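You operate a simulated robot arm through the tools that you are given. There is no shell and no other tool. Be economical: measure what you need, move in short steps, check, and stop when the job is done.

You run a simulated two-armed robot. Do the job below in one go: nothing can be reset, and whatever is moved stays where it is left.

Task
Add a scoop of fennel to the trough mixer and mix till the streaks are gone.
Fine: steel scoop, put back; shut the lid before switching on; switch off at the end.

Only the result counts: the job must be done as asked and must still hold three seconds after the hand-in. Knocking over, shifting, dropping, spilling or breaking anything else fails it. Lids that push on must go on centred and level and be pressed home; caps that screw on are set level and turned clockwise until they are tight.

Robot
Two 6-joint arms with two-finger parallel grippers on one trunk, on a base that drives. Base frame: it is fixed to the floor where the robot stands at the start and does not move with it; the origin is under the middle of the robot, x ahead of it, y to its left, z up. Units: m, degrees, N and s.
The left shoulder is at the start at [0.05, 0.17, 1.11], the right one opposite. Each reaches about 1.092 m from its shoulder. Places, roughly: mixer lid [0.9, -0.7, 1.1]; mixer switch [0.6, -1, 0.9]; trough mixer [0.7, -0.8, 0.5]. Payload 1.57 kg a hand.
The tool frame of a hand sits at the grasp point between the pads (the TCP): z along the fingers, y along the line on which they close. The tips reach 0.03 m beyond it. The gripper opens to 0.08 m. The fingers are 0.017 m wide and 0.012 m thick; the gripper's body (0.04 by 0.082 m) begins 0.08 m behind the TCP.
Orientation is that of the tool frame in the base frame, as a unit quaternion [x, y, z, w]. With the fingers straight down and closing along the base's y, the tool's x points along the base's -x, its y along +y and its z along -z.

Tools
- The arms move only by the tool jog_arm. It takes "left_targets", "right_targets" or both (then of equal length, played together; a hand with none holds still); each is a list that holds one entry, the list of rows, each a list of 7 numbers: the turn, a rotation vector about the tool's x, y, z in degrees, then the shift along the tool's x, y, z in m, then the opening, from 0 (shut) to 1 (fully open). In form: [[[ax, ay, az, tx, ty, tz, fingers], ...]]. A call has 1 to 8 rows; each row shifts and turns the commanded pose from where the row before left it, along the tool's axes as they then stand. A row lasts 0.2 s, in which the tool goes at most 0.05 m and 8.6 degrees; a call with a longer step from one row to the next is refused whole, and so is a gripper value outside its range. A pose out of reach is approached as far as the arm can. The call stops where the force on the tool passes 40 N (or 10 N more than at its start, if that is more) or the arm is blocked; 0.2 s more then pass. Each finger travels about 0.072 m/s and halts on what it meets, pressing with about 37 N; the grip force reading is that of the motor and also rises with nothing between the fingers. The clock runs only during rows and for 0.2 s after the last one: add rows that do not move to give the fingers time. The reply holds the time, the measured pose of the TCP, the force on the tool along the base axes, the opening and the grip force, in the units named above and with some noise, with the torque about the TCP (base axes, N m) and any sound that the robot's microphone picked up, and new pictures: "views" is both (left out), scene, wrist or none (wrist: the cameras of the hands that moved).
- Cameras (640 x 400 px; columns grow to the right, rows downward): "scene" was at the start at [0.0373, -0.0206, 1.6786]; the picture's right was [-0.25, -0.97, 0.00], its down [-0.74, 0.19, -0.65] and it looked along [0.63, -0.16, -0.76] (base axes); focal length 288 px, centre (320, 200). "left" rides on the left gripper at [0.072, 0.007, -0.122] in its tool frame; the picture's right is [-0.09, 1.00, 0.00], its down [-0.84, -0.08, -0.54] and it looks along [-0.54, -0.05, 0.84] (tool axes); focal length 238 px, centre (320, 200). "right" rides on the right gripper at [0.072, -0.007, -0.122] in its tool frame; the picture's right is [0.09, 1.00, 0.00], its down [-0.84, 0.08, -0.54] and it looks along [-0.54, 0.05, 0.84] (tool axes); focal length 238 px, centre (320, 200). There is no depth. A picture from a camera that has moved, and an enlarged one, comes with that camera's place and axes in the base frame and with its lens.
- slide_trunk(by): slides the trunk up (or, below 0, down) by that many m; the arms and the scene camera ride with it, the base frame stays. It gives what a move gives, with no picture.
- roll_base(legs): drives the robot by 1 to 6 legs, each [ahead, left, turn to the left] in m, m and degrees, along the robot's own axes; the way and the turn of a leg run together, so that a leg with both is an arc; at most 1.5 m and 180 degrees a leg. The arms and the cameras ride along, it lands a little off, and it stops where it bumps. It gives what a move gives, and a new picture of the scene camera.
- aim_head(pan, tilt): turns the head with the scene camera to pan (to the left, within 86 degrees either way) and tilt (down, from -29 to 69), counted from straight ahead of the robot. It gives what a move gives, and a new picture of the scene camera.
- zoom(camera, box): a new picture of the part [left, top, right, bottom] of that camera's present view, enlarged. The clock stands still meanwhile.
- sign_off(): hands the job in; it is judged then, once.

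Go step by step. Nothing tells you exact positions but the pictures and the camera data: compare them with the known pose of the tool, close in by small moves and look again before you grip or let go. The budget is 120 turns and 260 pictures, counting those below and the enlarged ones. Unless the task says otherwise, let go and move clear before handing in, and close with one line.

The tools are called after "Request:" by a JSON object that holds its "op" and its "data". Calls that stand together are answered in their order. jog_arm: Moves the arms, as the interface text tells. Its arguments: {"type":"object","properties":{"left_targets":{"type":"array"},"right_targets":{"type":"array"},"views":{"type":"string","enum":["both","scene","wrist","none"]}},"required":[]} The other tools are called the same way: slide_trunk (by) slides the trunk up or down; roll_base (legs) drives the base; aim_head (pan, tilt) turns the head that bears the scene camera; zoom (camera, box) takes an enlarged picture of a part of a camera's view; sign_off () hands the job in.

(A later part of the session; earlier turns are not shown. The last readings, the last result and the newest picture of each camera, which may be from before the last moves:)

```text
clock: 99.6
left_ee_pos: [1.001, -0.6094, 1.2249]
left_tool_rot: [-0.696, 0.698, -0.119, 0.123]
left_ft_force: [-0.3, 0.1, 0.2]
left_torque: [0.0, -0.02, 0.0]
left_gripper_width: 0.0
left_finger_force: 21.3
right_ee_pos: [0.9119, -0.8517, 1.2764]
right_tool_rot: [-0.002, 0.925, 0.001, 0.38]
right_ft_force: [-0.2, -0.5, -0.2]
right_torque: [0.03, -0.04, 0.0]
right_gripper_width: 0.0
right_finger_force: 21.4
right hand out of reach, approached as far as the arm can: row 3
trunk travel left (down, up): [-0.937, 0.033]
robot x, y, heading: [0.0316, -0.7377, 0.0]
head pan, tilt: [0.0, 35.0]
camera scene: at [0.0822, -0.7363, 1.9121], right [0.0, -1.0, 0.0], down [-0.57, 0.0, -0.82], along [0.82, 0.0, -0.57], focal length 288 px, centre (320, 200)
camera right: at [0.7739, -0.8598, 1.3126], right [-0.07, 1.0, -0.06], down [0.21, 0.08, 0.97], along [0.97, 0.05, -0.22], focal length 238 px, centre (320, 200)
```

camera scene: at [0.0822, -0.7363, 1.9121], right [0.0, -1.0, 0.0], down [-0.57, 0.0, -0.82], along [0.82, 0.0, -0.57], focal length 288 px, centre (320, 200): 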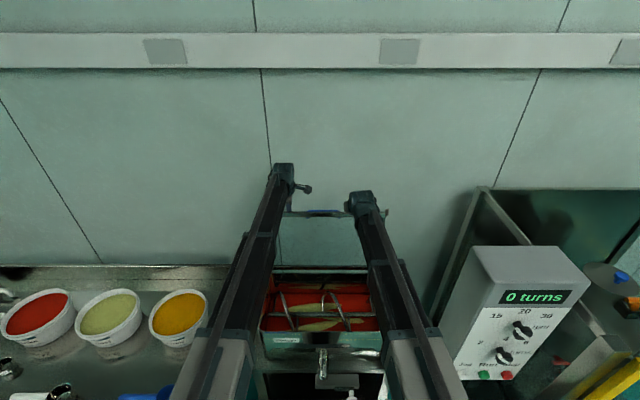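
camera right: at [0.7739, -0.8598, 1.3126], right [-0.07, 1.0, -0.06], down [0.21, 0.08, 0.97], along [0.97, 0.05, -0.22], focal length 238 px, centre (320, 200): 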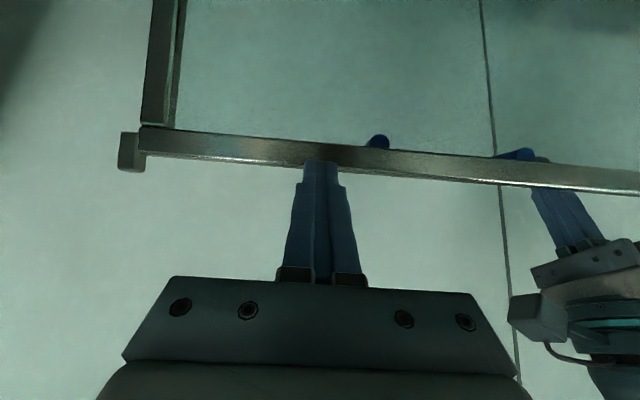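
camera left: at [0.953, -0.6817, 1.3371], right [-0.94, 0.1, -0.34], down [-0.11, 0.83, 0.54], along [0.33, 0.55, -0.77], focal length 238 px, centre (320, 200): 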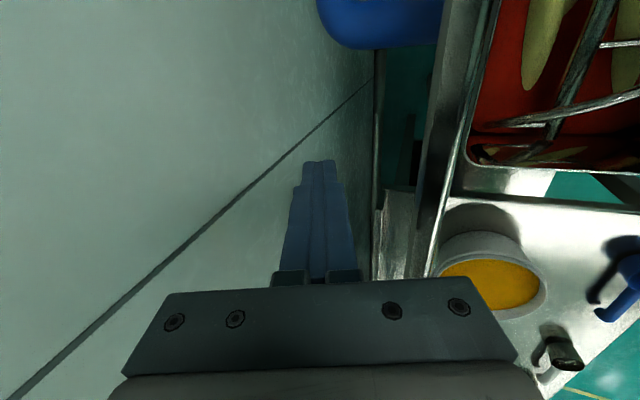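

Right hand is just in front of the lid's top edge; back it off 0.08 and pull with the left.

Request:
{"op": "jog_arm", "data": {"left_targets": [[[0, 0, 0, 0, 0, 0, 0], [0, 0, 0, 0, 0, 0, 0], [0, 0, 0, 0, 0.0188, -0.0069, 0], [0, 0, 0, 0, 0.0188, -0.0069, 0], [0, 0, 0, 0, 0.0188, -0.0069, 0], [0, 0, 0, 0, 0, 0, 0]]], "right_targets": [[[0, 0, 0, 0.028, 0, -0.028, 0], [0, 0, 0, 0.028, 0, -0.028, 0], [0, 0, 0, 0, 0, 0, 0], [0, 0, 0, 0, 0, 0, 0], [0, 0, 0, 0, 0, 0, 0], [0, 0, 0, 0, 0, 0, 0]]], "views": "both"}}

```text
clock: 101.0
left_ee_pos: [0.9406, -0.6094, 1.2252]
left_tool_rot: [-0.695, 0.698, -0.119, 0.123]
left_ft_force: [2.6, 0.4, 1.3]
left_torque: [0.0, 0.0, 0.0]
left_gripper_width: 0.0
left_finger_force: 21.3
right_ee_pos: [0.8317, -0.8507, 1.2756]
right_tool_rot: [0.0, 0.925, 0.001, 0.38]
right_ft_force: [0.2, -0.4, 0.2]
right_torque: [-0.03, -0.02, -0.02]
right_gripper_width: 0.0
right_finger_force: 21.4
right hand out of reach, approached as far as the arm can: row 1
trunk travel left (down, up): [-0.937, 0.033]
robot x, y, heading: [0.0317, -0.7356, 0.1]
head pan, tilt: [0.0, 35.0]
camera scene: at [0.082, -0.7362, 1.9121], right [0.0, -1.0, 0.0], down [-0.57, 0.0, -0.82], along [0.82, 0.0, -0.57], focal length 288 px, centre (320, 200)
camera right: at [0.6942, -0.8598, 1.3127], right [-0.07, 1.0, -0.06], down [0.22, 0.08, 0.97], along [0.97, 0.05, -0.22], focal length 238 px, centre (320, 200)
camera left: at [0.8938, -0.681, 1.337], right [-0.94, 0.1, -0.34], down [-0.11, 0.83, 0.54], along [0.33, 0.54, -0.77], focal length 238 px, centre (320, 200)
```

scene: 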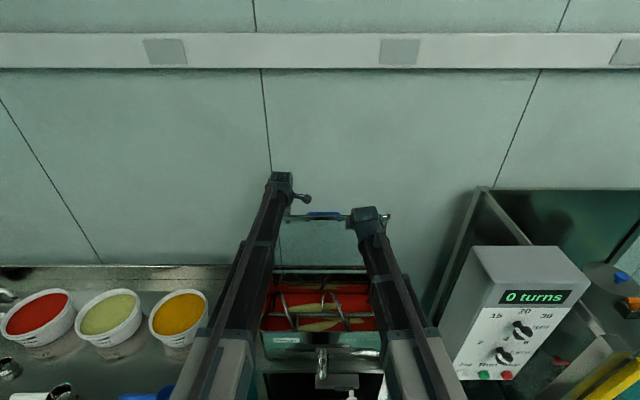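
right: 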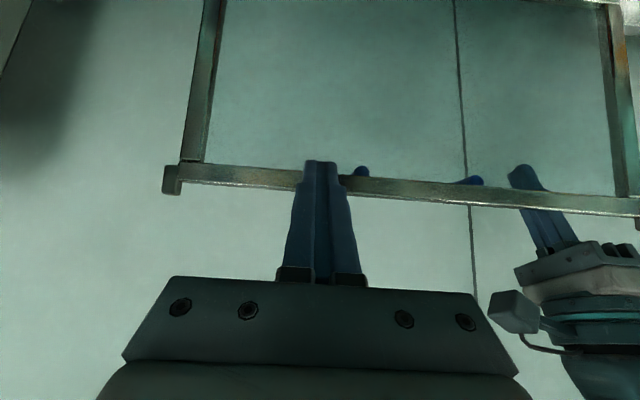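
left: 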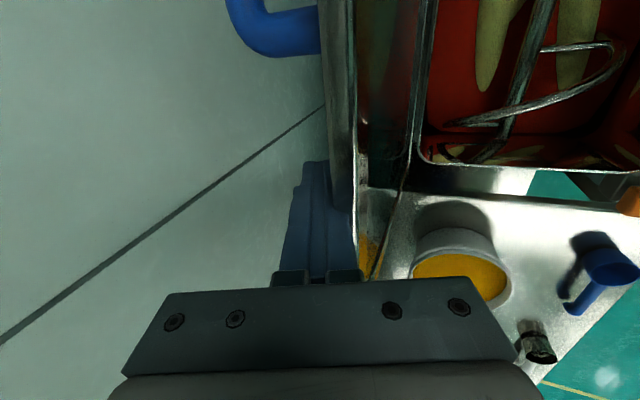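

Contact with the lid (2.6 N). Keep pulling gently.

Request:
{"op": "jog_arm", "data": {"left_targets": [[[0, 0, 0, 0, 0.0188, -0.0069, 0], [0, 0, 0, 0, 0.0188, -0.0069, 0], [0, 0, 0, 0, 0.0188, -0.0069, 0], [0, 0, 0, 0, 0, 0, 0]]], "views": "both"}}

```text
clock: 102.0
left_ee_pos: [0.8801, -0.6119, 1.2248]
left_tool_rot: [-0.695, 0.698, -0.118, 0.123]
left_ft_force: [0.4, 1.2, -0.4]
left_torque: [0.02, 0.01, -0.02]
left_gripper_width: 0.0002
left_finger_force: 21.2
right_ee_pos: [0.8309, -0.8514, 1.2758]
right_tool_rot: [-0.001, 0.925, 0.001, 0.38]
right_ft_force: [-0.5, 0.3, 0.5]
right_torque: [-0.01, 0.0, -0.02]
right_gripper_width: 0.0
right_finger_force: 20.6
trunk travel left (down, up): [-0.937, 0.033]
robot x, y, heading: [0.0319, -0.7342, 0.2]
head pan, tilt: [0.0, 35.0]
camera scene: at [0.0821, -0.7362, 1.9121], right [0.0, -1.0, 0.0], down [-0.57, 0.0, -0.82], along [0.82, 0.0, -0.57], focal length 288 px, centre (320, 200)
camera left: at [0.8334, -0.682, 1.3369], right [-0.94, 0.1, -0.33], down [-0.11, 0.83, 0.54], along [0.33, 0.54, -0.77], focal length 238 px, centre (320, 200)
```

scene: 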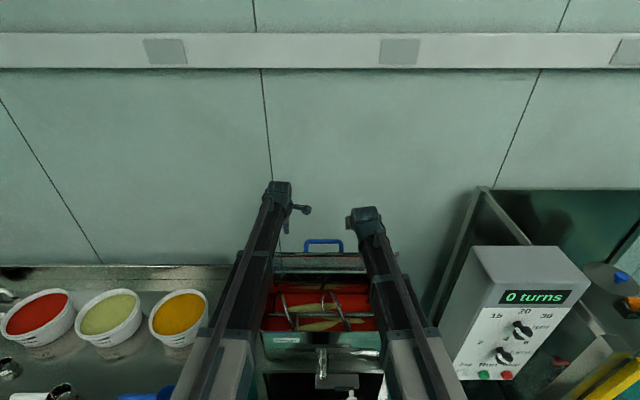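
left: 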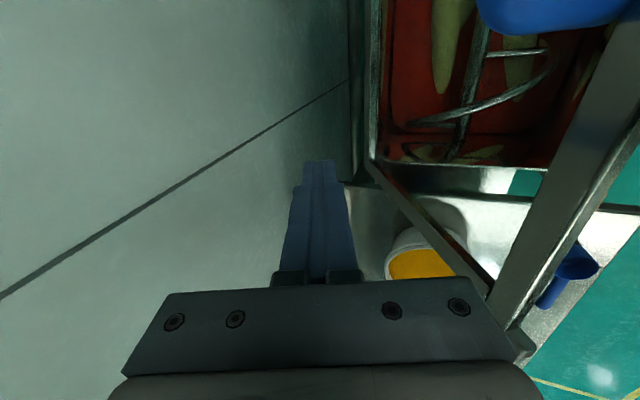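

The lid has tipped past vertical; check whether it is held or moving.

Request:
{"op": "jog_arm", "data": {"right_targets": [[[0, 0, 0, 0, 0, 0, 0], [0, 0, 0, 0, 0, 0, 0]]], "views": "both"}}

Request:
{"op": "zoom", "data": {"camera": "scene", "box": [220, 170, 420, 360]}}

```text
clock: 102.6
left_ee_pos: [0.8785, -0.6098, 1.2251]
left_tool_rot: [-0.695, 0.698, -0.119, 0.123]
left_ft_force: [-0.3, -0.2, 0.3]
left_torque: [-0.01, 0.01, 0.04]
left_gripper_width: 0.0002
left_finger_force: 21.3
right_ee_pos: [0.8309, -0.8518, 1.2757]
right_tool_rot: [-0.001, 0.925, 0.001, 0.379]
right_ft_force: [-0.1, 0.2, 0.4]
right_torque: [-0.01, 0.02, -0.01]
right_gripper_width: 0.0
right_finger_force: 21.9
trunk travel left (down, up): [-0.937, 0.033]
robot x, y, heading: [0.0318, -0.7385, 0.2]
head pan, tilt: [0.0, 35.0]
camera scene: at [0.0814, -0.7362, 1.9122], right [0.0, -1.0, 0.0], down [-0.57, 0.0, -0.82], along [0.82, 0.0, -0.57], focal length 288 px, centre (320, 200)
camera right: at [0.6938, -0.8598, 1.3129], right [-0.07, 1.0, -0.06], down [0.22, 0.08, 0.97], along [0.97, 0.05, -0.22], focal length 238 px, centre (320, 200)
```

scene: 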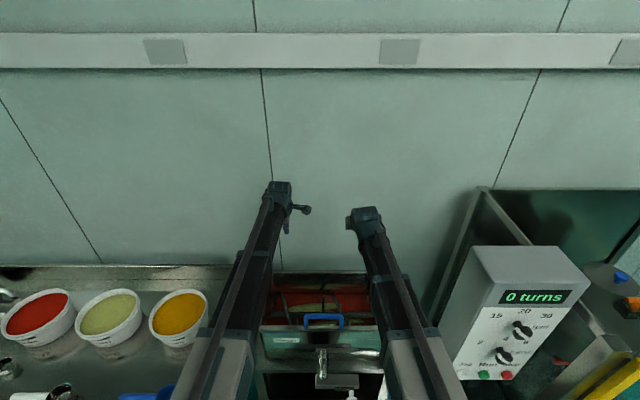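
right: 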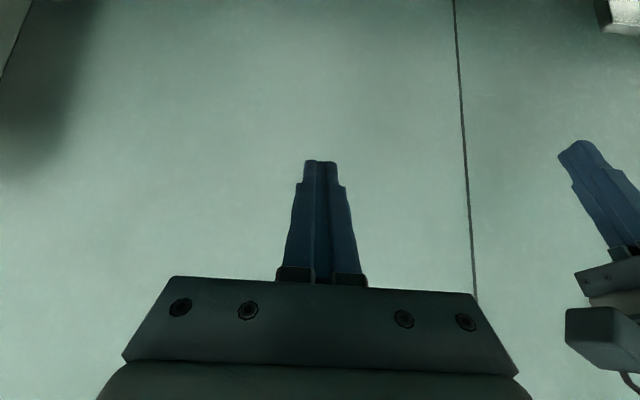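

```text
2.11 times, centred on (320, 265) of scene
camera zoom: at [0.0814, -0.7362, 1.9122], right [0.0, -1.0, 0.0], down [-0.57, 0.0, -0.82], along [0.82, 0.0, -0.57], focal length 606 px, centre (320, 63)
```

zoom: 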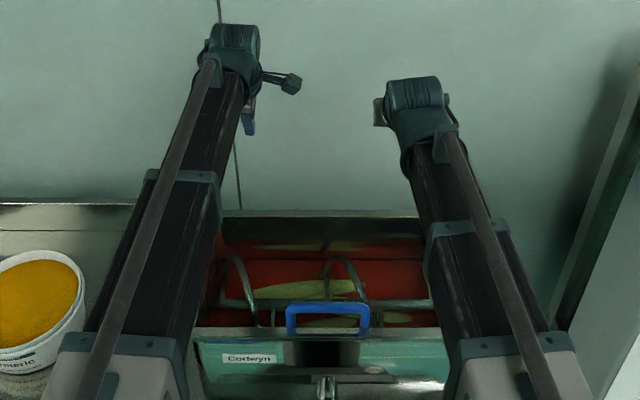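

The lid swung shut. Retract both arms and inspect it.

Request:
{"op": "jog_arm", "data": {"left_targets": [[[0, 0, 0, 0, 0.0423, -0.0154, 0], [0, 0, 0, 0, 0.0423, -0.0154, 0], [0, 0, 0, 0, 0.0423, -0.0154, 0], [0, 0, 0, 0, 0.0423, -0.0154, 0], [0, 0, 0, 0, 0.0423, -0.0154, 0], [0, 0, 0, 0, 0.0423, -0.0154, 0], [0, 0, 0, 0, 0.0423, -0.0154, 0]]], "right_targets": [[[0, 0, 0, 0.0318, 0, -0.0318, 0], [0, 0, 0, 0.0318, 0, -0.0318, 0], [0, 0, 0, 0.0318, 0, -0.0318, 0], [0, 0, 0, 0.0318, 0, -0.0318, 0], [0, 0, 0, 0.0318, 0, -0.0318, 0], [0, 0, 0, 0.0318, 0, -0.0318, 0], [0, 0, 0, 0, 0, 0, 0]]], "views": "none"}}

Request:
{"op": "aim_head", "data": {"pan": 0, "tilt": 50}}

Request:
{"op": "zoom", "data": {"camera": "scene", "box": [210, 100, 430, 280]}}

```text
clock: 104.2
left_ee_pos: [0.5617, -0.6086, 1.2248]
left_tool_rot: [-0.695, 0.698, -0.119, 0.125]
left_ft_force: [0.5, 0.3, 0.1]
left_torque: [-0.03, -0.01, 0.0]
left_gripper_width: 0.0002
left_finger_force: 21.7
right_ee_pos: [0.6394, -0.8413, 1.2756]
right_tool_rot: [-0.002, 0.925, 0.002, 0.38]
right_ft_force: [-0.6, 0.0, 0.3]
right_torque: [0.01, -0.02, 0.0]
right_gripper_width: 0.0
right_finger_force: 21.4
right hand out of reach, approached as far as the arm can: row 5, 6
trunk travel left (down, up): [-0.937, 0.033]
robot x, y, heading: [0.0322, -0.7382, 0.2]
head pan, tilt: [0.0, 35.0]
```

```text
clock: 104.9
left_ee_pos: [0.564, -0.6092, 1.2253]
left_tool_rot: [-0.695, 0.698, -0.12, 0.124]
left_ft_force: [-1.6, 0.2, 0.0]
left_torque: [0.0, -0.01, -0.02]
left_gripper_width: 0.0
left_finger_force: 21.3
right_ee_pos: [0.6391, -0.8408, 1.2755]
right_tool_rot: [-0.001, 0.925, 0.002, 0.379]
right_ft_force: [-0.4, 0.1, -0.4]
right_torque: [-0.04, 0.02, 0.01]
right_gripper_width: 0.0001
right_finger_force: 21.5
trunk travel left (down, up): [-0.937, 0.033]
robot x, y, heading: [0.0301, -0.7328, 0.2]
head pan, tilt: [0.0, 50.0]
camera scene: at [0.0702, -0.7363, 1.8905], right [0.0, -1.0, 0.0], down [-0.77, 0.0, -0.64], along [0.64, 0.0, -0.77], focal length 288 px, centre (320, 200)
```

scene: 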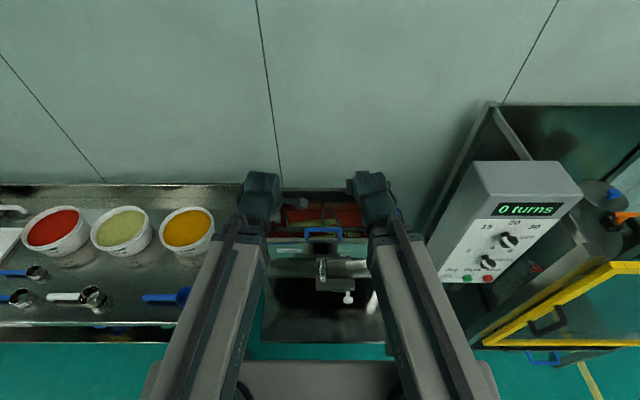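

```text
2.22 times, centred on (320, 190) of scene
camera zoom: at [0.0702, -0.7363, 1.8905], right [0.0, -1.0, 0.0], down [-0.77, 0.0, -0.64], along [0.64, 0.0, -0.77], focal length 640 px, centre (320, 222)
```

zoom: 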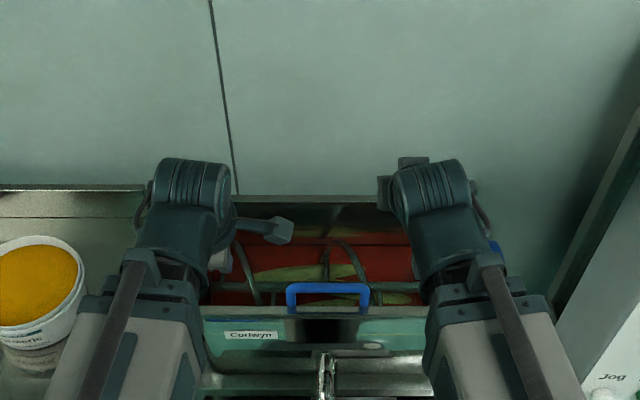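

Back up the base 0.18 and look at the closed lid and the corners.

Request:
{"op": "roll_base", "data": {"legs": [[-0.2, 0, 0]]}}

Request:
{"op": "zoom", "data": {"camera": "scene", "box": [220, 60, 420, 220]}}

```text
clock: 106.5
left_ee_pos: [0.3589, -0.6067, 1.2265]
left_tool_rot: [0.697, -0.696, 0.12, -0.124]
left_ft_force: [-0.3, 0.5, 0.1]
left_torque: [0.0, -0.03, 0.03]
left_gripper_width: 0.0003
left_finger_force: 21.3
right_ee_pos: [0.4359, -0.8393, 1.2759]
right_tool_rot: [-0.003, 0.925, 0.002, 0.38]
right_ft_force: [0.1, 0.3, 1.0]
right_torque: [-0.01, 0.02, 0.01]
right_gripper_width: 0.0002
right_finger_force: 21.6
trunk travel left (down, up): [-0.937, 0.033]
robot x, y, heading: [-0.1706, -0.7352, 0.1]
head pan, tilt: [0.0, 50.0]
camera scene: at [-0.1347, -0.7371, 1.8905], right [0.01, -1.0, 0.0], down [-0.77, -0.01, -0.64], along [0.64, 0.0, -0.77], focal length 288 px, centre (320, 200)
```

scene: 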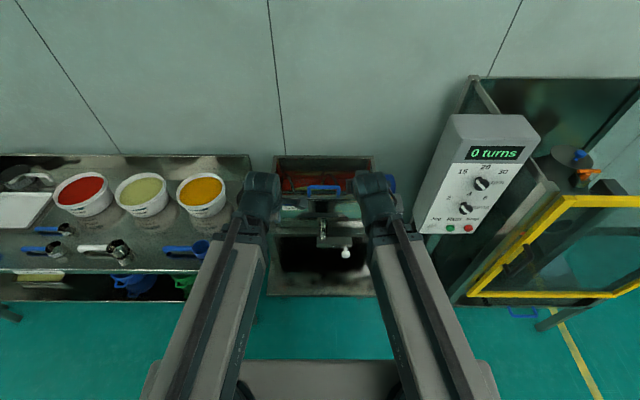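

```text
2.50 times, centred on (320, 140) of scene
camera zoom: at [-0.1347, -0.7371, 1.8905], right [0.01, -1.0, 0.0], down [-0.77, -0.01, -0.64], along [0.64, 0.0, -0.77], focal length 720 px, centre (320, 350)
```

zoom: 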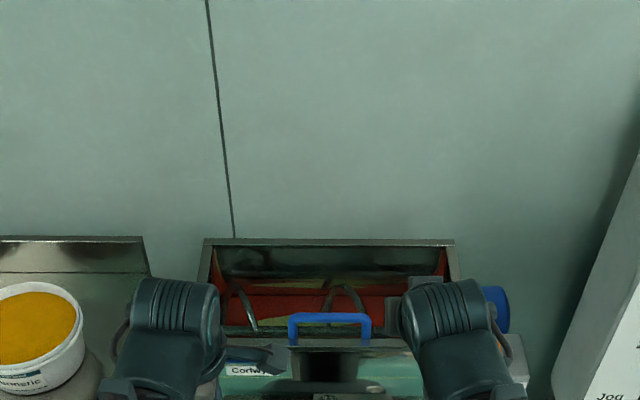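

Move the left arm aside, and turn the right hand to point straight forward for the knob.

Request:
{"op": "jog_arm", "data": {"left_targets": [[[0, 0, 0, -0.04, 0, 0, 0], [0, 0, 0, -0.04, 0, 0, 0], [0, 0, 0, -0.04, 0, 0, 0], [0, 0, 0, -0.04, 0, 0, 0], [0, 0, 0, -0.04, 0, 0, 0], [0, 0, 0, 0, 0, 0, 0], [0, 0, 0, 0, 0, 0, 0]]], "right_targets": [[[0, -7.5, 0, 0, 0, 0, 0], [0, -7.5, 0, 0, 0, 0, 0], [0, -7.5, 0, 0, 0, 0, 0], [0, -7.5, 0, 0, 0, 0, 0], [0, -7.5, 0, 0, 0, 0, 0], [0, -7.4, 0, 0, 0, 0, 0.4], [0, 0, 0, 0, 0, 0, 0.8]]], "views": "none"}}

Request:
{"op": "aim_head", "data": {"pan": -8, "tilt": 45}}

Request:
{"op": "zoom", "data": {"camera": "scene", "box": [210, 110, 410, 270]}}

```text
clock: 108.2
left_ee_pos: [0.3585, -0.4074, 1.2258]
left_tool_rot: [-0.696, 0.698, -0.118, 0.124]
left_ft_force: [-0.5, -0.3, 0.2]
left_torque: [0.0, -0.02, -0.02]
left_gripper_width: 0.0
left_finger_force: 21.1
left hand out of reach, approached as far as the arm can: row 5
right_ee_pos: [0.5003, -0.8274, 1.4269]
right_tool_rot: [-0.002, 0.718, 0.002, 0.696]
right_ft_force: [0.5, 0.3, -0.4]
right_torque: [0.05, 0.0, 0.01]
right_gripper_width: 0.0642
right_finger_force: 0.0
right hand out of reach, approached as far as the arm can: row 1, 2, 3, 4, 5, 6
trunk travel left (down, up): [-0.937, 0.033]
robot x, y, heading: [-0.1731, -0.7375, 0.6]
head pan, tilt: [0.0, 50.0]
```

```text
clock: 108.8
left_ee_pos: [0.3584, -0.4078, 1.2254]
left_tool_rot: [0.697, -0.696, 0.119, -0.124]
left_ft_force: [0.2, 0.9, 0.2]
left_torque: [0.0, 0.01, 0.0]
left_gripper_width: 0.0
left_finger_force: 21.6
right_ee_pos: [0.5008, -0.8288, 1.4257]
right_tool_rot: [-0.002, 0.718, 0.003, 0.697]
right_ft_force: [0.5, -0.3, -0.4]
right_torque: [-0.01, -0.01, 0.04]
right_gripper_width: 0.0643
right_finger_force: 0.0
trunk travel left (down, up): [-0.937, 0.033]
robot x, y, heading: [-0.1736, -0.7374, 0.4]
head pan, tilt: [-8.0, 45.0]
camera scene: at [-0.1292, -0.7483, 1.8973], right [-0.13, -0.99, 0.0], down [-0.7, 0.09, -0.71], along [0.7, -0.09, -0.71], focal length 288 px, centre (320, 200)
```

scene: 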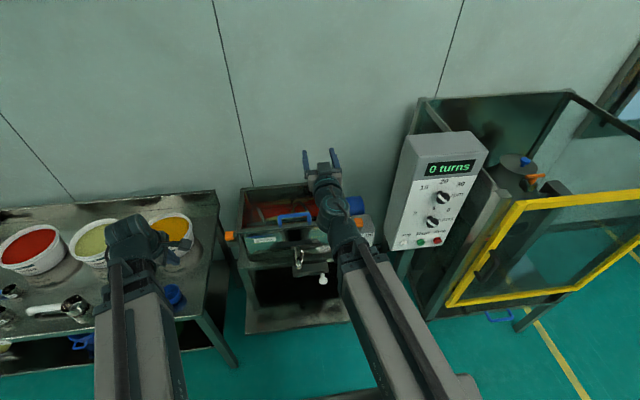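

```text
2.50 times, centred on (310, 190) of scene
camera zoom: at [-0.1292, -0.7483, 1.8973], right [-0.13, -0.99, 0.0], down [-0.7, 0.09, -0.71], along [0.7, -0.09, -0.71], focal length 720 px, centre (345, 225)
```

zoom: 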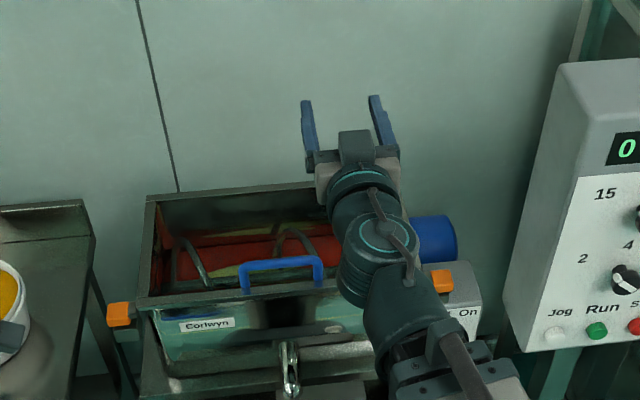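

Lid is down on the trough. Now retract the right hand, align to the knob's y≈−1.0, and pull the left hand further back before lowering.

Request:
{"op": "jog_arm", "data": {"left_targets": [[[0, 0, 0, 0, 0.0282, -0.0103, 0], [0, 0, 0, 0, 0.0282, -0.0103, 0], [0, 0, 0, 0, 0.0282, -0.0103, 0], [0, 0, 0, 0, 0, 0, 0], [0, 0, 0, 0, 0, 0, 0]]], "right_targets": [[[0, -1.7, 0, 0, -0.034, -0.03, 1], [0, 0, 0, 0, -0.034, -0.03, 1], [0, 0, 0, 0, -0.034, -0.03, 1], [0, 0, 0, 0, -0.034, -0.03, 1], [0, 0, 0, 0, -0.034, 0, 1]]], "views": "scene"}}

Request:
{"op": "zoom", "data": {"camera": "scene", "box": [210, 130, 390, 270]}}

```text
clock: 110.0
left_ee_pos: [0.3175, -0.3863, 1.2261]
left_tool_rot: [-0.696, 0.697, -0.118, 0.123]
left_ft_force: [0.3, 0.7, -0.1]
left_torque: [-0.01, -0.05, 0.0]
left_gripper_width: 0.0001
left_finger_force: 21.2
left hand out of reach, approached as far as the arm can: row 2, 3
right_ee_pos: [0.5072, -0.9167, 1.4309]
right_tool_rot: [0.004, 0.71, -0.004, 0.704]
right_ft_force: [-1.3, -0.3, -0.6]
right_torque: [0.02, 0.02, 0.02]
right_gripper_width: 0.08
right_finger_force: 0.1
right hand out of reach, approached as far as the arm can: row 1, 2, 3, 4, 5
trunk travel left (down, up): [-0.937, 0.033]
robot x, y, heading: [-0.1712, -0.7386, 0.3]
head pan, tilt: [-8.0, 45.0]
camera scene: at [-0.1295, -0.7487, 1.8974], right [-0.13, -0.99, 0.0], down [-0.7, 0.09, -0.71], along [0.7, -0.09, -0.71], focal length 288 px, centre (320, 200)
```

scene: 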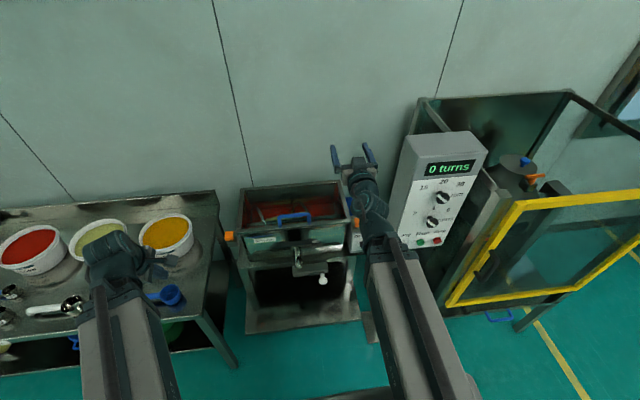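

```text
2.86 times, centred on (300, 200) of scene
camera zoom: at [-0.1295, -0.7487, 1.8974], right [-0.13, -0.99, 0.0], down [-0.7, 0.09, -0.71], along [0.7, -0.09, -0.71], focal length 823 px, centre (377, 200)
```

zoom: 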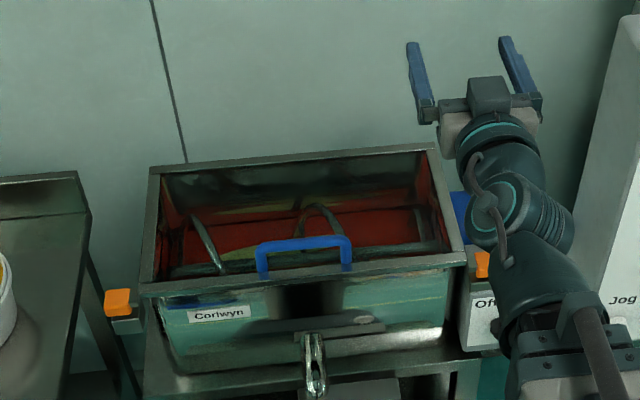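

Lid sits flush. Back the base 0.15, then lower the trunk to the knob height (knob ≈ (0.57, −1.02, 0.88)).

Request:
{"op": "roll_base", "data": {"legs": [[-0.15, 0, 0]]}}

Request:
{"op": "slide_trunk", "data": {"by": -0.5}}

Request:
{"op": "jog_arm", "data": {"right_targets": [[[0, 0, 0, 0, -0.035, 0, 1], [0, 0, 0, 0, -0.035, 0, 1], [0, 0, 0, 0, -0.033, 0, 1]]], "views": "both"}}

```text
clock: 111.4
left_ee_pos: [0.1639, -0.3881, 1.226]
left_tool_rot: [-0.695, 0.698, -0.119, 0.124]
left_ft_force: [-0.2, -0.4, -0.6]
left_torque: [-0.03, -0.04, -0.01]
left_gripper_width: 0.0
left_finger_force: 21.1
right_ee_pos: [0.3523, -0.9184, 1.4308]
right_tool_rot: [0.005, 0.71, -0.004, 0.704]
right_ft_force: [1.1, 0.8, -0.3]
right_torque: [0.0, 0.01, 0.01]
right_gripper_width: 0.0799
right_finger_force: 0.0
trunk travel left (down, up): [-0.937, 0.033]
robot x, y, heading: [-0.3231, -0.7396, -0.1]
head pan, tilt: [-8.0, 45.0]
camera scene: at [-0.2843, -0.7493, 1.8974], right [-0.14, -0.99, 0.0], down [-0.7, 0.1, -0.71], along [0.7, -0.1, -0.71], focal length 288 px, centre (320, 200)
```

scene: 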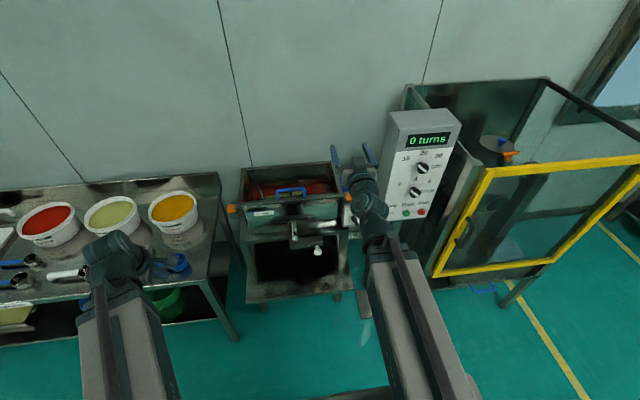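

```text
refused: -0.5 is not a number from -0.4 to 0.4
```

```text
clock: 112.2
left_ee_pos: [0.1652, -0.3901, 1.2252]
left_tool_rot: [-0.695, 0.698, -0.12, 0.123]
left_ft_force: [0.2, 0.6, 0.1]
left_torque: [0.03, 0.04, 0.01]
left_gripper_width: 0.0
left_finger_force: 21.5
right_ee_pos: [0.3516, -1.0251, 1.4285]
right_tool_rot: [0.005, 0.711, -0.003, 0.703]
right_ft_force: [-0.4, -0.6, 0.1]
right_torque: [0.01, 0.01, 0.01]
right_gripper_width: 0.0799
right_finger_force: 0.0
trunk travel left (down, up): [-0.937, 0.033]
robot x, y, heading: [-0.3247, -0.7368, 0.0]
head pan, tilt: [-8.0, 45.0]
camera scene: at [-0.282, -0.7505, 1.8973], right [-0.14, -0.99, 0.0], down [-0.7, 0.1, -0.71], along [0.7, -0.1, -0.71], focal length 288 px, centre (320, 200)
camera right: at [0.2289, -1.0297, 1.3601], right [0.01, 1.0, -0.09], down [-0.53, 0.08, 0.84], along [0.85, 0.04, 0.53], focal length 238 px, centre (320, 200)
```

scene: 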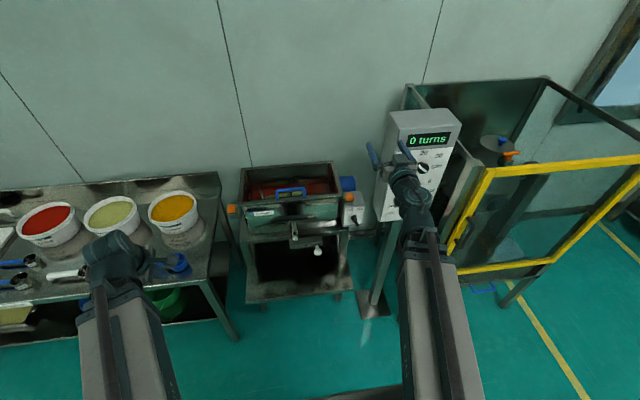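
right: 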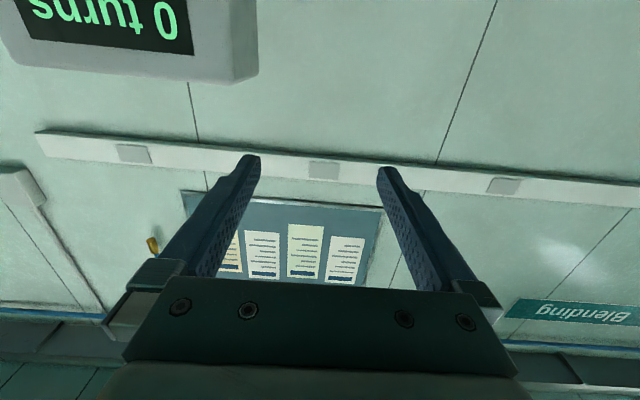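

There's a notice board on the wall; glance at it, then lower the trunk in two steps.

Request:
{"op": "zoom", "data": {"camera": "right", "box": [210, 190, 390, 290]}}

Request:
{"op": "slide_trunk", "data": {"by": -0.4}}

Request:
{"op": "slide_trunk", "data": {"by": -0.12}}

Request:
{"op": "zoom", "data": {"camera": "right", "box": [0, 0, 640, 400]}}

Request:
{"op": "zoom", "data": {"camera": "scene", "box": [260, 60, 460, 220]}}

```text
3.56 times, centred on (300, 240) of right
camera zoom: at [0.2289, -1.0297, 1.3601], right [0.01, 1.0, -0.09], down [-0.53, 0.08, 0.84], along [0.85, 0.04, 0.53], focal length 848 px, centre (391, 58)
```

zoom: 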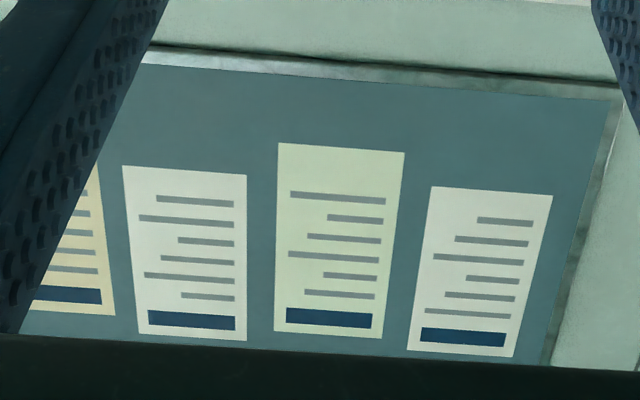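

```text
clock: 116.0
left_ee_pos: [0.1652, -0.3889, 0.8261]
left_tool_rot: [-0.695, 0.698, -0.119, 0.123]
left_ft_force: [0.2, 0.6, 0.6]
left_torque: [0.0, 0.0, -0.02]
left_gripper_width: 0.0
left_finger_force: 21.3
right_ee_pos: [0.3517, -1.0232, 1.0297]
right_tool_rot: [0.006, 0.71, -0.005, 0.704]
right_ft_force: [-0.2, -0.7, -0.7]
right_torque: [0.0, 0.0, 0.01]
right_gripper_width: 0.0799
right_finger_force: 0.0
trunk travel left (down, up): [-0.537, 0.433]
robot x, y, heading: [-0.3252, -0.7416, 0.2]
head pan, tilt: [-8.0, 45.0]
```

```text
clock: 117.5
left_ee_pos: [0.1657, -0.3893, 0.7052]
left_tool_rot: [-0.694, 0.699, -0.119, 0.124]
left_ft_force: [-0.9, 1.0, 0.2]
left_torque: [-0.02, 0.05, -0.02]
left_gripper_width: 0.0002
left_finger_force: 21.6
right_ee_pos: [0.3524, -1.0228, 0.9104]
right_tool_rot: [0.006, 0.711, -0.005, 0.703]
right_ft_force: [-0.1, 0.4, -0.1]
right_torque: [-0.01, 0.0, 0.03]
right_gripper_width: 0.08
right_finger_force: 0.0
trunk travel left (down, up): [-0.417, 0.553]
robot x, y, heading: [-0.3234, -0.739, 0.1]
head pan, tilt: [-8.0, 45.0]
```

```text
1.00 times, centred on (320, 200) of right (not enlarged: the box is as wide or as high as the picture)
camera zoom: at [0.2287, -1.0287, 0.8403], right [0.01, 1.0, -0.09], down [-0.53, 0.08, 0.84], along [0.85, 0.04, 0.53], focal length 238 px, centre (320, 200)
```

zoom: 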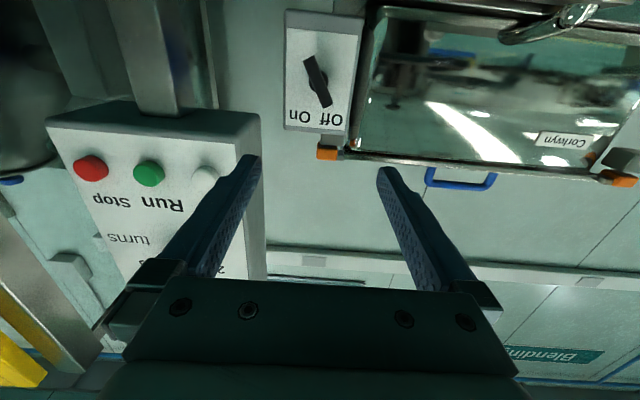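

```text
2.50 times, centred on (360, 140) of scene
camera zoom: at [-0.282, -0.7494, 1.3774], right [-0.14, -0.99, 0.0], down [-0.7, 0.1, -0.71], along [0.7, -0.1, -0.71], focal length 720 px, centre (220, 350)
```

zoom: 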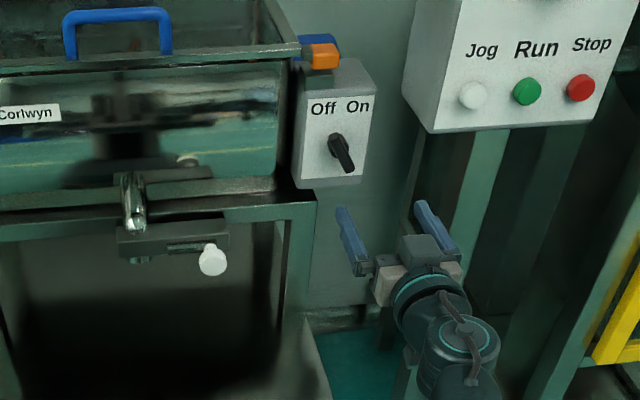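

Knob ≈ (0.566, −1.034, 0.875), bar tilted toward "Off". I rotate the hand −27° about its axis, lower to height and approach partway.

Request:
{"op": "slide_trunk", "data": {"by": -0.035}}

Request:
{"op": "jog_arm", "data": {"right_targets": [[[0, 0, 0, 0, -0.011, 0, 1], [0, 0, -7, 0, 0, 0, 1], [0, 0, -7, 0, 0, 0, 1], [0, 0, -7, 0, 0, 0, 1], [0, 0, -6, 0, 0, 0, 1], [0, 0, 0, 0, 0, 0.045, 1], [0, 0, 0, 0, 0, 0.045, 1], [0, 0, 0, 0, 0, 0.03, 1]]], "views": "wrist"}}

Request:
{"op": "zoom", "data": {"camera": "scene", "box": [290, 40, 410, 140]}}

```text
clock: 118.3
left_ee_pos: [0.1667, -0.3883, 0.6699]
left_tool_rot: [-0.695, 0.698, -0.119, 0.124]
left_ft_force: [0.3, -0.2, -0.8]
left_torque: [-0.02, -0.03, 0.01]
left_gripper_width: 0.0
left_finger_force: 21.5
right_ee_pos: [0.3521, -1.0229, 0.8739]
right_tool_rot: [0.006, 0.711, -0.005, 0.703]
right_ft_force: [0.1, 0.2, 0.7]
right_torque: [0.0, -0.01, 0.0]
right_gripper_width: 0.08
right_finger_force: 0.0
trunk travel left (down, up): [-0.382, 0.588]
robot x, y, heading: [-0.3257, -0.7368, 0.3]
head pan, tilt: [-8.0, 45.0]
```

```text
clock: 120.1
left_ee_pos: [0.1659, -0.3891, 0.67]
left_tool_rot: [-0.695, 0.699, -0.119, 0.123]
left_ft_force: [-0.2, -0.4, -0.2]
left_torque: [0.0, 0.0, 0.0]
left_gripper_width: 0.0001
left_finger_force: 21.8
right_ee_pos: [0.473, -1.035, 0.8755]
right_tool_rot: [-0.161, 0.693, -0.17, 0.682]
right_ft_force: [0.3, 0.5, -0.5]
right_torque: [-0.02, 0.01, -0.02]
right_gripper_width: 0.0799
right_finger_force: 0.0
trunk travel left (down, up): [-0.382, 0.588]
robot x, y, heading: [-0.3267, -0.7391, 0.1]
head pan, tilt: [-8.0, 45.0]
camera right: at [0.3492, -1.0735, 0.816], right [0.01, 0.85, -0.53], down [-0.53, 0.46, 0.72], along [0.85, 0.28, 0.45], focal length 238 px, centre (320, 200)
```

right: 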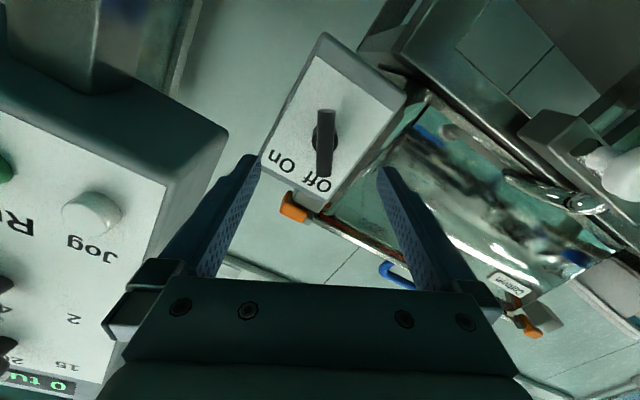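

```text
4.00 times, centred on (350, 90) of scene
camera zoom: at [-0.282, -0.7494, 1.3423], right [-0.14, -0.99, 0.0], down [-0.7, 0.1, -0.71], along [0.7, -0.1, -0.71], focal length 1152 px, centre (200, 640)
```

zoom: 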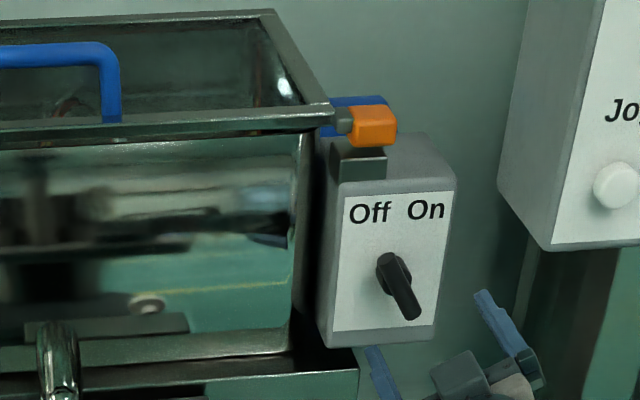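

Perfectly aligned with the knob bar. Advance to x≈0.545.

Request:
{"op": "jog_arm", "data": {"right_targets": [[[0, 0, 0, 0, 0, 0.03, 1], [0, 0, 0, 0, 0, 0.025, 1], [0, 0, 0, 0, 0, 0.015, 1], [0, 0, 0, 0, 0, 0, 1]]], "views": "wrist"}}

Request:
{"op": "zoom", "data": {"camera": "scene", "box": [290, 40, 410, 140]}}

```text
clock: 121.1
left_ee_pos: [0.1657, -0.3885, 0.6699]
left_tool_rot: [-0.695, 0.699, -0.118, 0.123]
left_ft_force: [0.0, 0.3, 0.3]
left_torque: [0.01, 0.01, 0.01]
left_gripper_width: 0.0002
left_finger_force: 20.9
right_ee_pos: [0.5418, -1.038, 0.8744]
right_tool_rot: [-0.16, 0.693, -0.169, 0.682]
right_ft_force: [0.2, 0.1, -0.1]
right_torque: [-0.01, 0.03, -0.01]
right_gripper_width: 0.0799
right_finger_force: 0.0
trunk travel left (down, up): [-0.382, 0.588]
robot x, y, heading: [-0.3245, -0.7368, 0.0]
head pan, tilt: [-8.0, 45.0]
camera right: at [0.4185, -1.0751, 0.8159], right [0.01, 0.85, -0.53], down [-0.53, 0.46, 0.72], along [0.85, 0.28, 0.45], focal length 238 px, centre (320, 200)
```

right: 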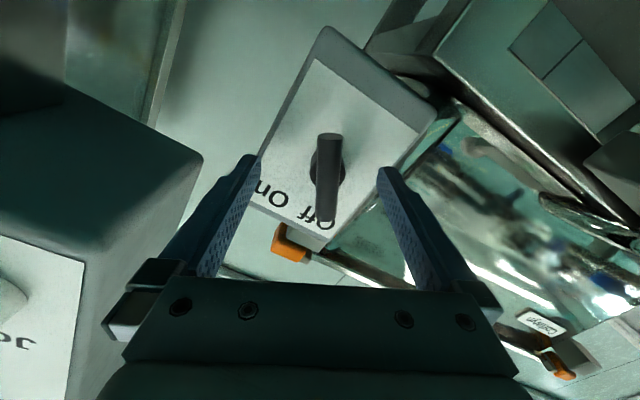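

```text
4.00 times, centred on (350, 90) of scene
camera zoom: at [-0.2819, -0.7494, 1.3423], right [-0.14, -0.99, 0.0], down [-0.7, 0.1, -0.71], along [0.7, -0.1, -0.71], focal length 1152 px, centre (200, 640)
```

zoom: 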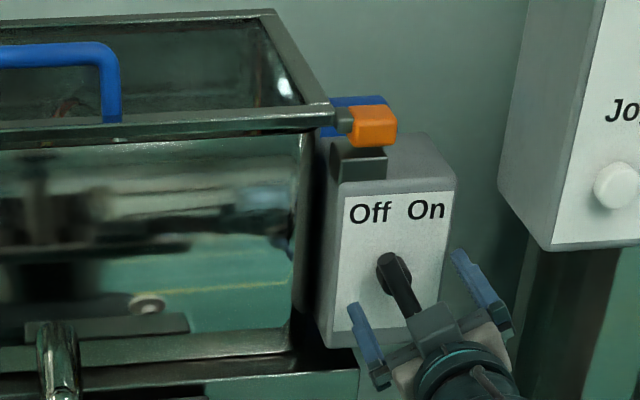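

Bar front face is ~0.02 ahead of the TCP; advance 0.013 with a slight sideways correction, then close.

Request:
{"op": "jog_arm", "data": {"right_targets": [[[0, 0, 0, 0, 0.003, 0.007, 1], [0, 0, 0, 0, 0, 0.006, 1], [0, 0, 0, 0, 0, 0, 0.6], [0, 0, 0, 0, 0, 0, 0.3], [0, 0, 0, 0, 0, 0, 0], [0, 0, 0, 0, 0, 0, 0], [0, 0, 0, 0, 0, 0, 0]]], "views": "wrist"}}

Request:
{"op": "zoom", "data": {"camera": "scene", "box": [290, 40, 410, 140]}}

```text
clock: 122.7
left_ee_pos: [0.166, -0.3869, 0.6703]
left_tool_rot: [-0.696, 0.697, -0.119, 0.122]
left_ft_force: [0.1, -0.8, 0.0]
left_torque: [0.03, -0.01, 0.0]
left_gripper_width: 0.0
left_finger_force: 21.2
right_ee_pos: [0.5543, -1.0308, 0.8743]
right_tool_rot: [-0.164, 0.693, -0.166, 0.682]
right_ft_force: [-7.2, 17.4, -13.5]
right_torque: [-0.04, 0.12, 0.64]
right_gripper_width: 0.0252
right_finger_force: 37.1
right hand out of reach, approached as far as the arm can: row 2
trunk travel left (down, up): [-0.382, 0.588]
robot x, y, heading: [-0.3236, -0.736, 0.2]
head pan, tilt: [-8.0, 45.0]
camera right: at [0.4315, -1.0699, 0.8154], right [0.0, 0.85, -0.53], down [-0.53, 0.45, 0.72], along [0.85, 0.28, 0.45], focal length 238 px, centre (320, 200)
```

right: 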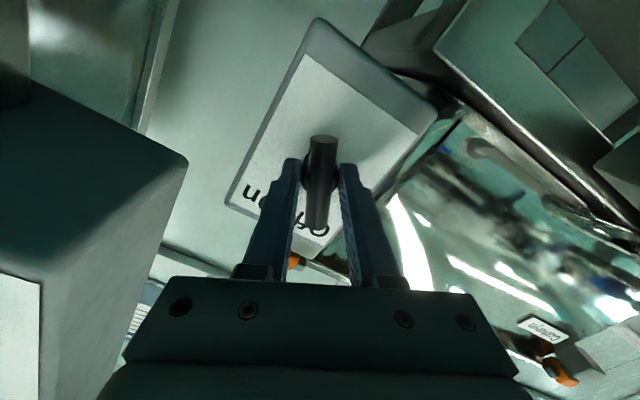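

```text
4.00 times, centred on (350, 90) of scene
camera zoom: at [-0.2811, -0.7481, 1.3422], right [-0.14, -0.99, 0.0], down [-0.7, 0.1, -0.71], along [0.7, -0.1, -0.71], focal length 1152 px, centre (200, 640)
```

zoom: 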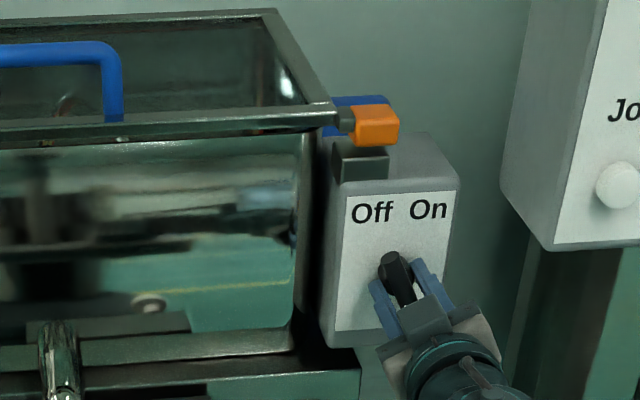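

Gripped, with some side load; relieve it and start turning clockwise.

Request:
{"op": "jog_arm", "data": {"right_targets": [[[0, 0, 0, 0, 0.004, 0, 0], [0, 0, 0, 0, 0, 0, 0]]], "views": "none"}}

Request:
{"op": "jog_arm", "data": {"right_targets": [[[0, 0, 6, 0, 0, 0, 0], [0, 0, 6, 0, 0, 0, 0], [0, 0, 6, 0, 0, 0, 0], [0, 0, 6, 0, 0, 0, 0]]], "views": "wrist"}}

Request:
{"op": "zoom", "data": {"camera": "scene", "box": [290, 40, 410, 140]}}

```text
clock: 123.3
left_ee_pos: [0.1674, -0.3885, 0.6694]
left_tool_rot: [-0.695, 0.699, -0.119, 0.123]
left_ft_force: [0.8, -0.4, 0.1]
left_torque: [-0.01, -0.01, 0.02]
left_gripper_width: 0.0
left_finger_force: 21.3
right_ee_pos: [0.5551, -1.0315, 0.8731]
right_tool_rot: [-0.161, 0.693, -0.17, 0.682]
right_ft_force: [-3.9, 9.5, -9.6]
right_torque: [-0.05, -0.14, 0.66]
right_gripper_width: 0.025
right_finger_force: 36.7
trunk travel left (down, up): [-0.382, 0.588]
robot x, y, heading: [-0.3283, -0.7382, 0.4]
head pan, tilt: [-8.0, 45.0]
```

```text
clock: 124.3
left_ee_pos: [0.1669, -0.3894, 0.6694]
left_tool_rot: [-0.695, 0.698, -0.118, 0.123]
left_ft_force: [0.6, 0.2, 0.5]
left_torque: [0.01, -0.01, -0.04]
left_gripper_width: 0.0
left_finger_force: 21.5
right_ee_pos: [0.5556, -1.0303, 0.8739]
right_tool_rot: [-0.013, 0.712, -0.023, 0.702]
right_ft_force: [-0.8, 8.2, -8.2]
right_torque: [0.02, 0.59, 0.37]
right_gripper_width: 0.0252
right_finger_force: 36.5
trunk travel left (down, up): [-0.382, 0.588]
robot x, y, heading: [-0.3244, -0.7356, 0.3]
head pan, tilt: [-8.0, 45.0]
camera right: at [0.4316, -1.0401, 0.805], right [0.01, 0.99, -0.14], down [-0.53, 0.13, 0.84], along [0.85, 0.06, 0.52], focal length 238 px, centre (320, 200)
```

right: 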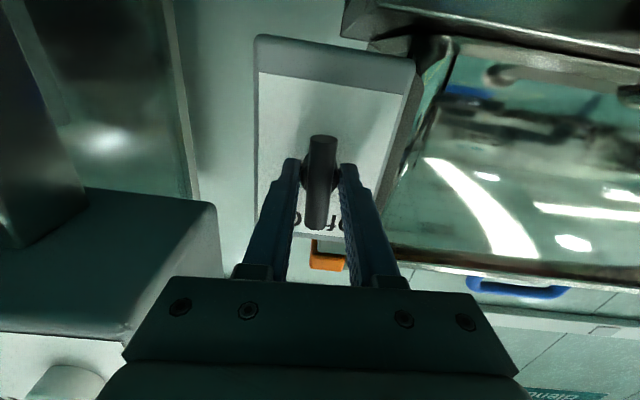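

```text
4.00 times, centred on (350, 90) of scene
camera zoom: at [-0.2811, -0.7488, 1.3423], right [-0.14, -0.99, 0.0], down [-0.7, 0.1, -0.71], along [0.7, -0.1, -0.71], focal length 1152 px, centre (200, 640)
```

zoom: 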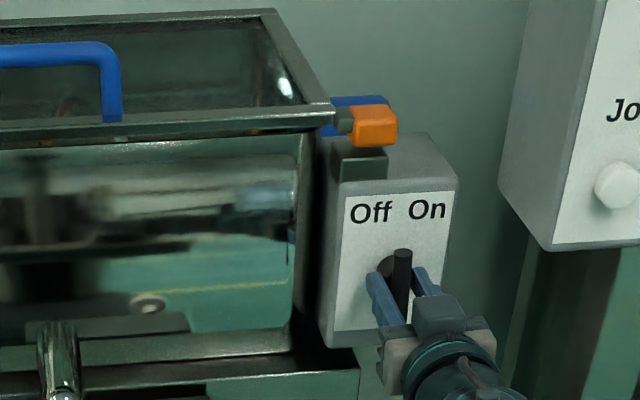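

The knob is turning with the hand. Continue clockwise toward On.

Request:
{"op": "jog_arm", "data": {"right_targets": [[[0, 0, 6, 0, 0, 0, 0], [0, 0, 6, 0, 0, 0, 0], [0, 0, 6, 0, 0, 0, 0], [0, 0, 6, 0, 0, 0, 0], [0, 0, 4, 0, 0, 0, 0]]], "views": "wrist"}}

Request:
{"op": "zoom", "data": {"camera": "scene", "box": [230, 20, 410, 140]}}

```text
clock: 125.5
left_ee_pos: [0.1656, -0.3884, 0.6684]
left_tool_rot: [-0.695, 0.699, -0.118, 0.122]
left_ft_force: [0.0, 0.0, -0.5]
left_torque: [-0.02, 0.01, 0.0]
left_gripper_width: 0.0
left_finger_force: 21.5
right_ee_pos: [0.5548, -1.0304, 0.8738]
right_tool_rot: [0.16, 0.693, 0.148, 0.687]
right_ft_force: [-3.8, 9.4, -10.0]
right_torque: [0.04, 0.74, 0.53]
right_gripper_width: 0.025
right_finger_force: 36.5
trunk travel left (down, up): [-0.382, 0.588]
robot x, y, heading: [-0.325, -0.7375, 0.1]
head pan, tilt: [-8.0, 45.0]
camera right: at [0.4322, -1.0047, 0.8086], right [0.02, 0.94, 0.34], down [-0.54, -0.28, 0.8], along [0.84, -0.2, 0.5], focal length 238 px, centre (320, 200)
```

right: 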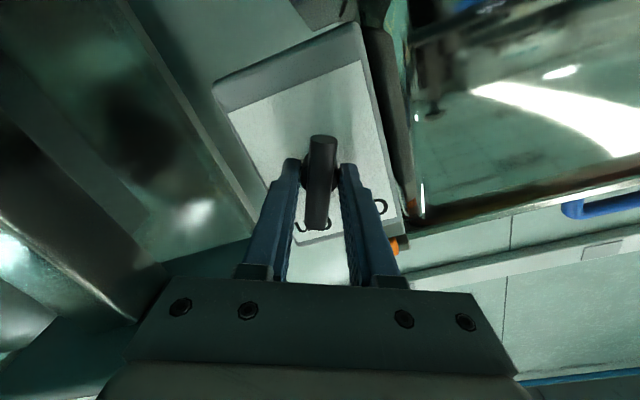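

```text
3.33 times, centred on (320, 80) of scene
camera zoom: at [-0.2811, -0.7489, 1.3422], right [-0.14, -0.99, 0.0], down [-0.7, 0.1, -0.71], along [0.7, -0.1, -0.71], focal length 960 px, centre (320, 600)
```

zoom: 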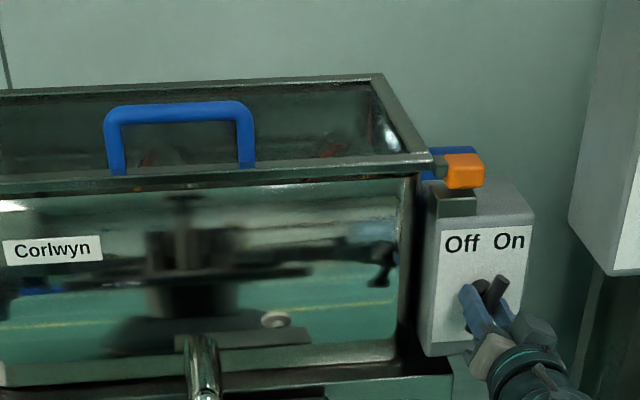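

Knob near the On mark, no sound reported yet; turn a bit more.

Request:
{"op": "jog_arm", "data": {"right_targets": [[[0, 0, 5, 0, 0, 0, 0], [0, 0, 4, 0, 0, 0, 0], [0, 0, 0, 0, 0, 0, 0], [0, 0, 0, 0, 0, 0, 0]]], "views": "scene"}}

Request:
{"op": "zoom", "data": {"camera": "scene", "box": [230, 0, 410, 120]}}

```text
clock: 126.5
left_ee_pos: [0.1657, -0.3883, 0.671]
left_tool_rot: [-0.695, 0.698, -0.119, 0.123]
left_ft_force: [0.4, -1.0, -0.2]
left_torque: [0.0, -0.01, -0.01]
left_gripper_width: 0.0002
left_finger_force: 21.3
right_ee_pos: [0.5548, -1.0294, 0.8749]
right_tool_rot: [0.213, 0.678, 0.203, 0.673]
right_ft_force: [0.6, 9.4, 4.7]
right_torque: [-0.11, -0.29, 0.28]
right_gripper_width: 0.0251
right_finger_force: 36.7
trunk travel left (down, up): [-0.382, 0.588]
robot x, y, heading: [-0.3277, -0.7355, 0.2]
head pan, tilt: [-8.0, 45.0]
camera scene: at [-0.2823, -0.7484, 1.3424], right [-0.14, -0.99, 0.0], down [-0.7, 0.1, -0.71], along [0.7, -0.1, -0.71], focal length 288 px, centre (320, 200)
```

scene: 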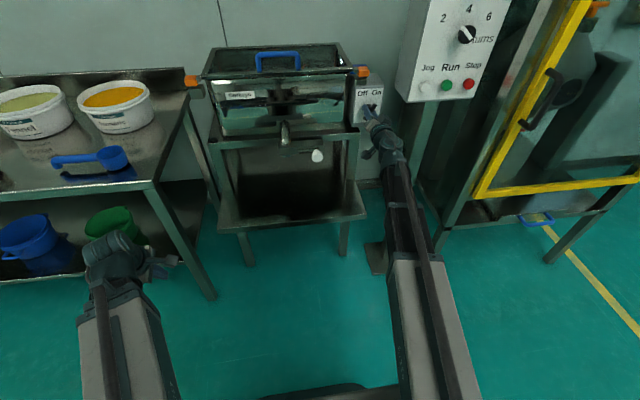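

```text
3.33 times, centred on (320, 60) of scene
camera zoom: at [-0.2823, -0.7484, 1.3424], right [-0.14, -0.99, 0.0], down [-0.7, 0.1, -0.71], along [0.7, -0.1, -0.71], focal length 960 px, centre (320, 667)
```

zoom: 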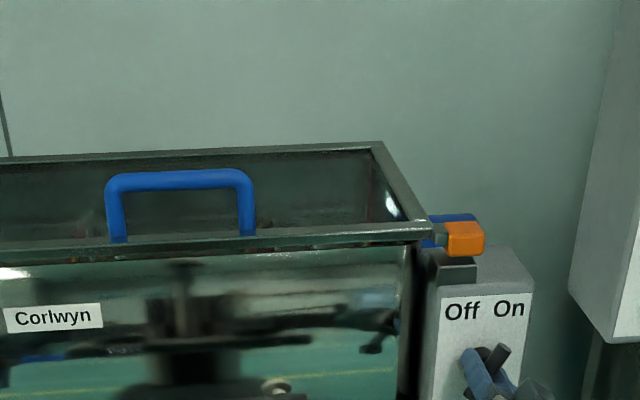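

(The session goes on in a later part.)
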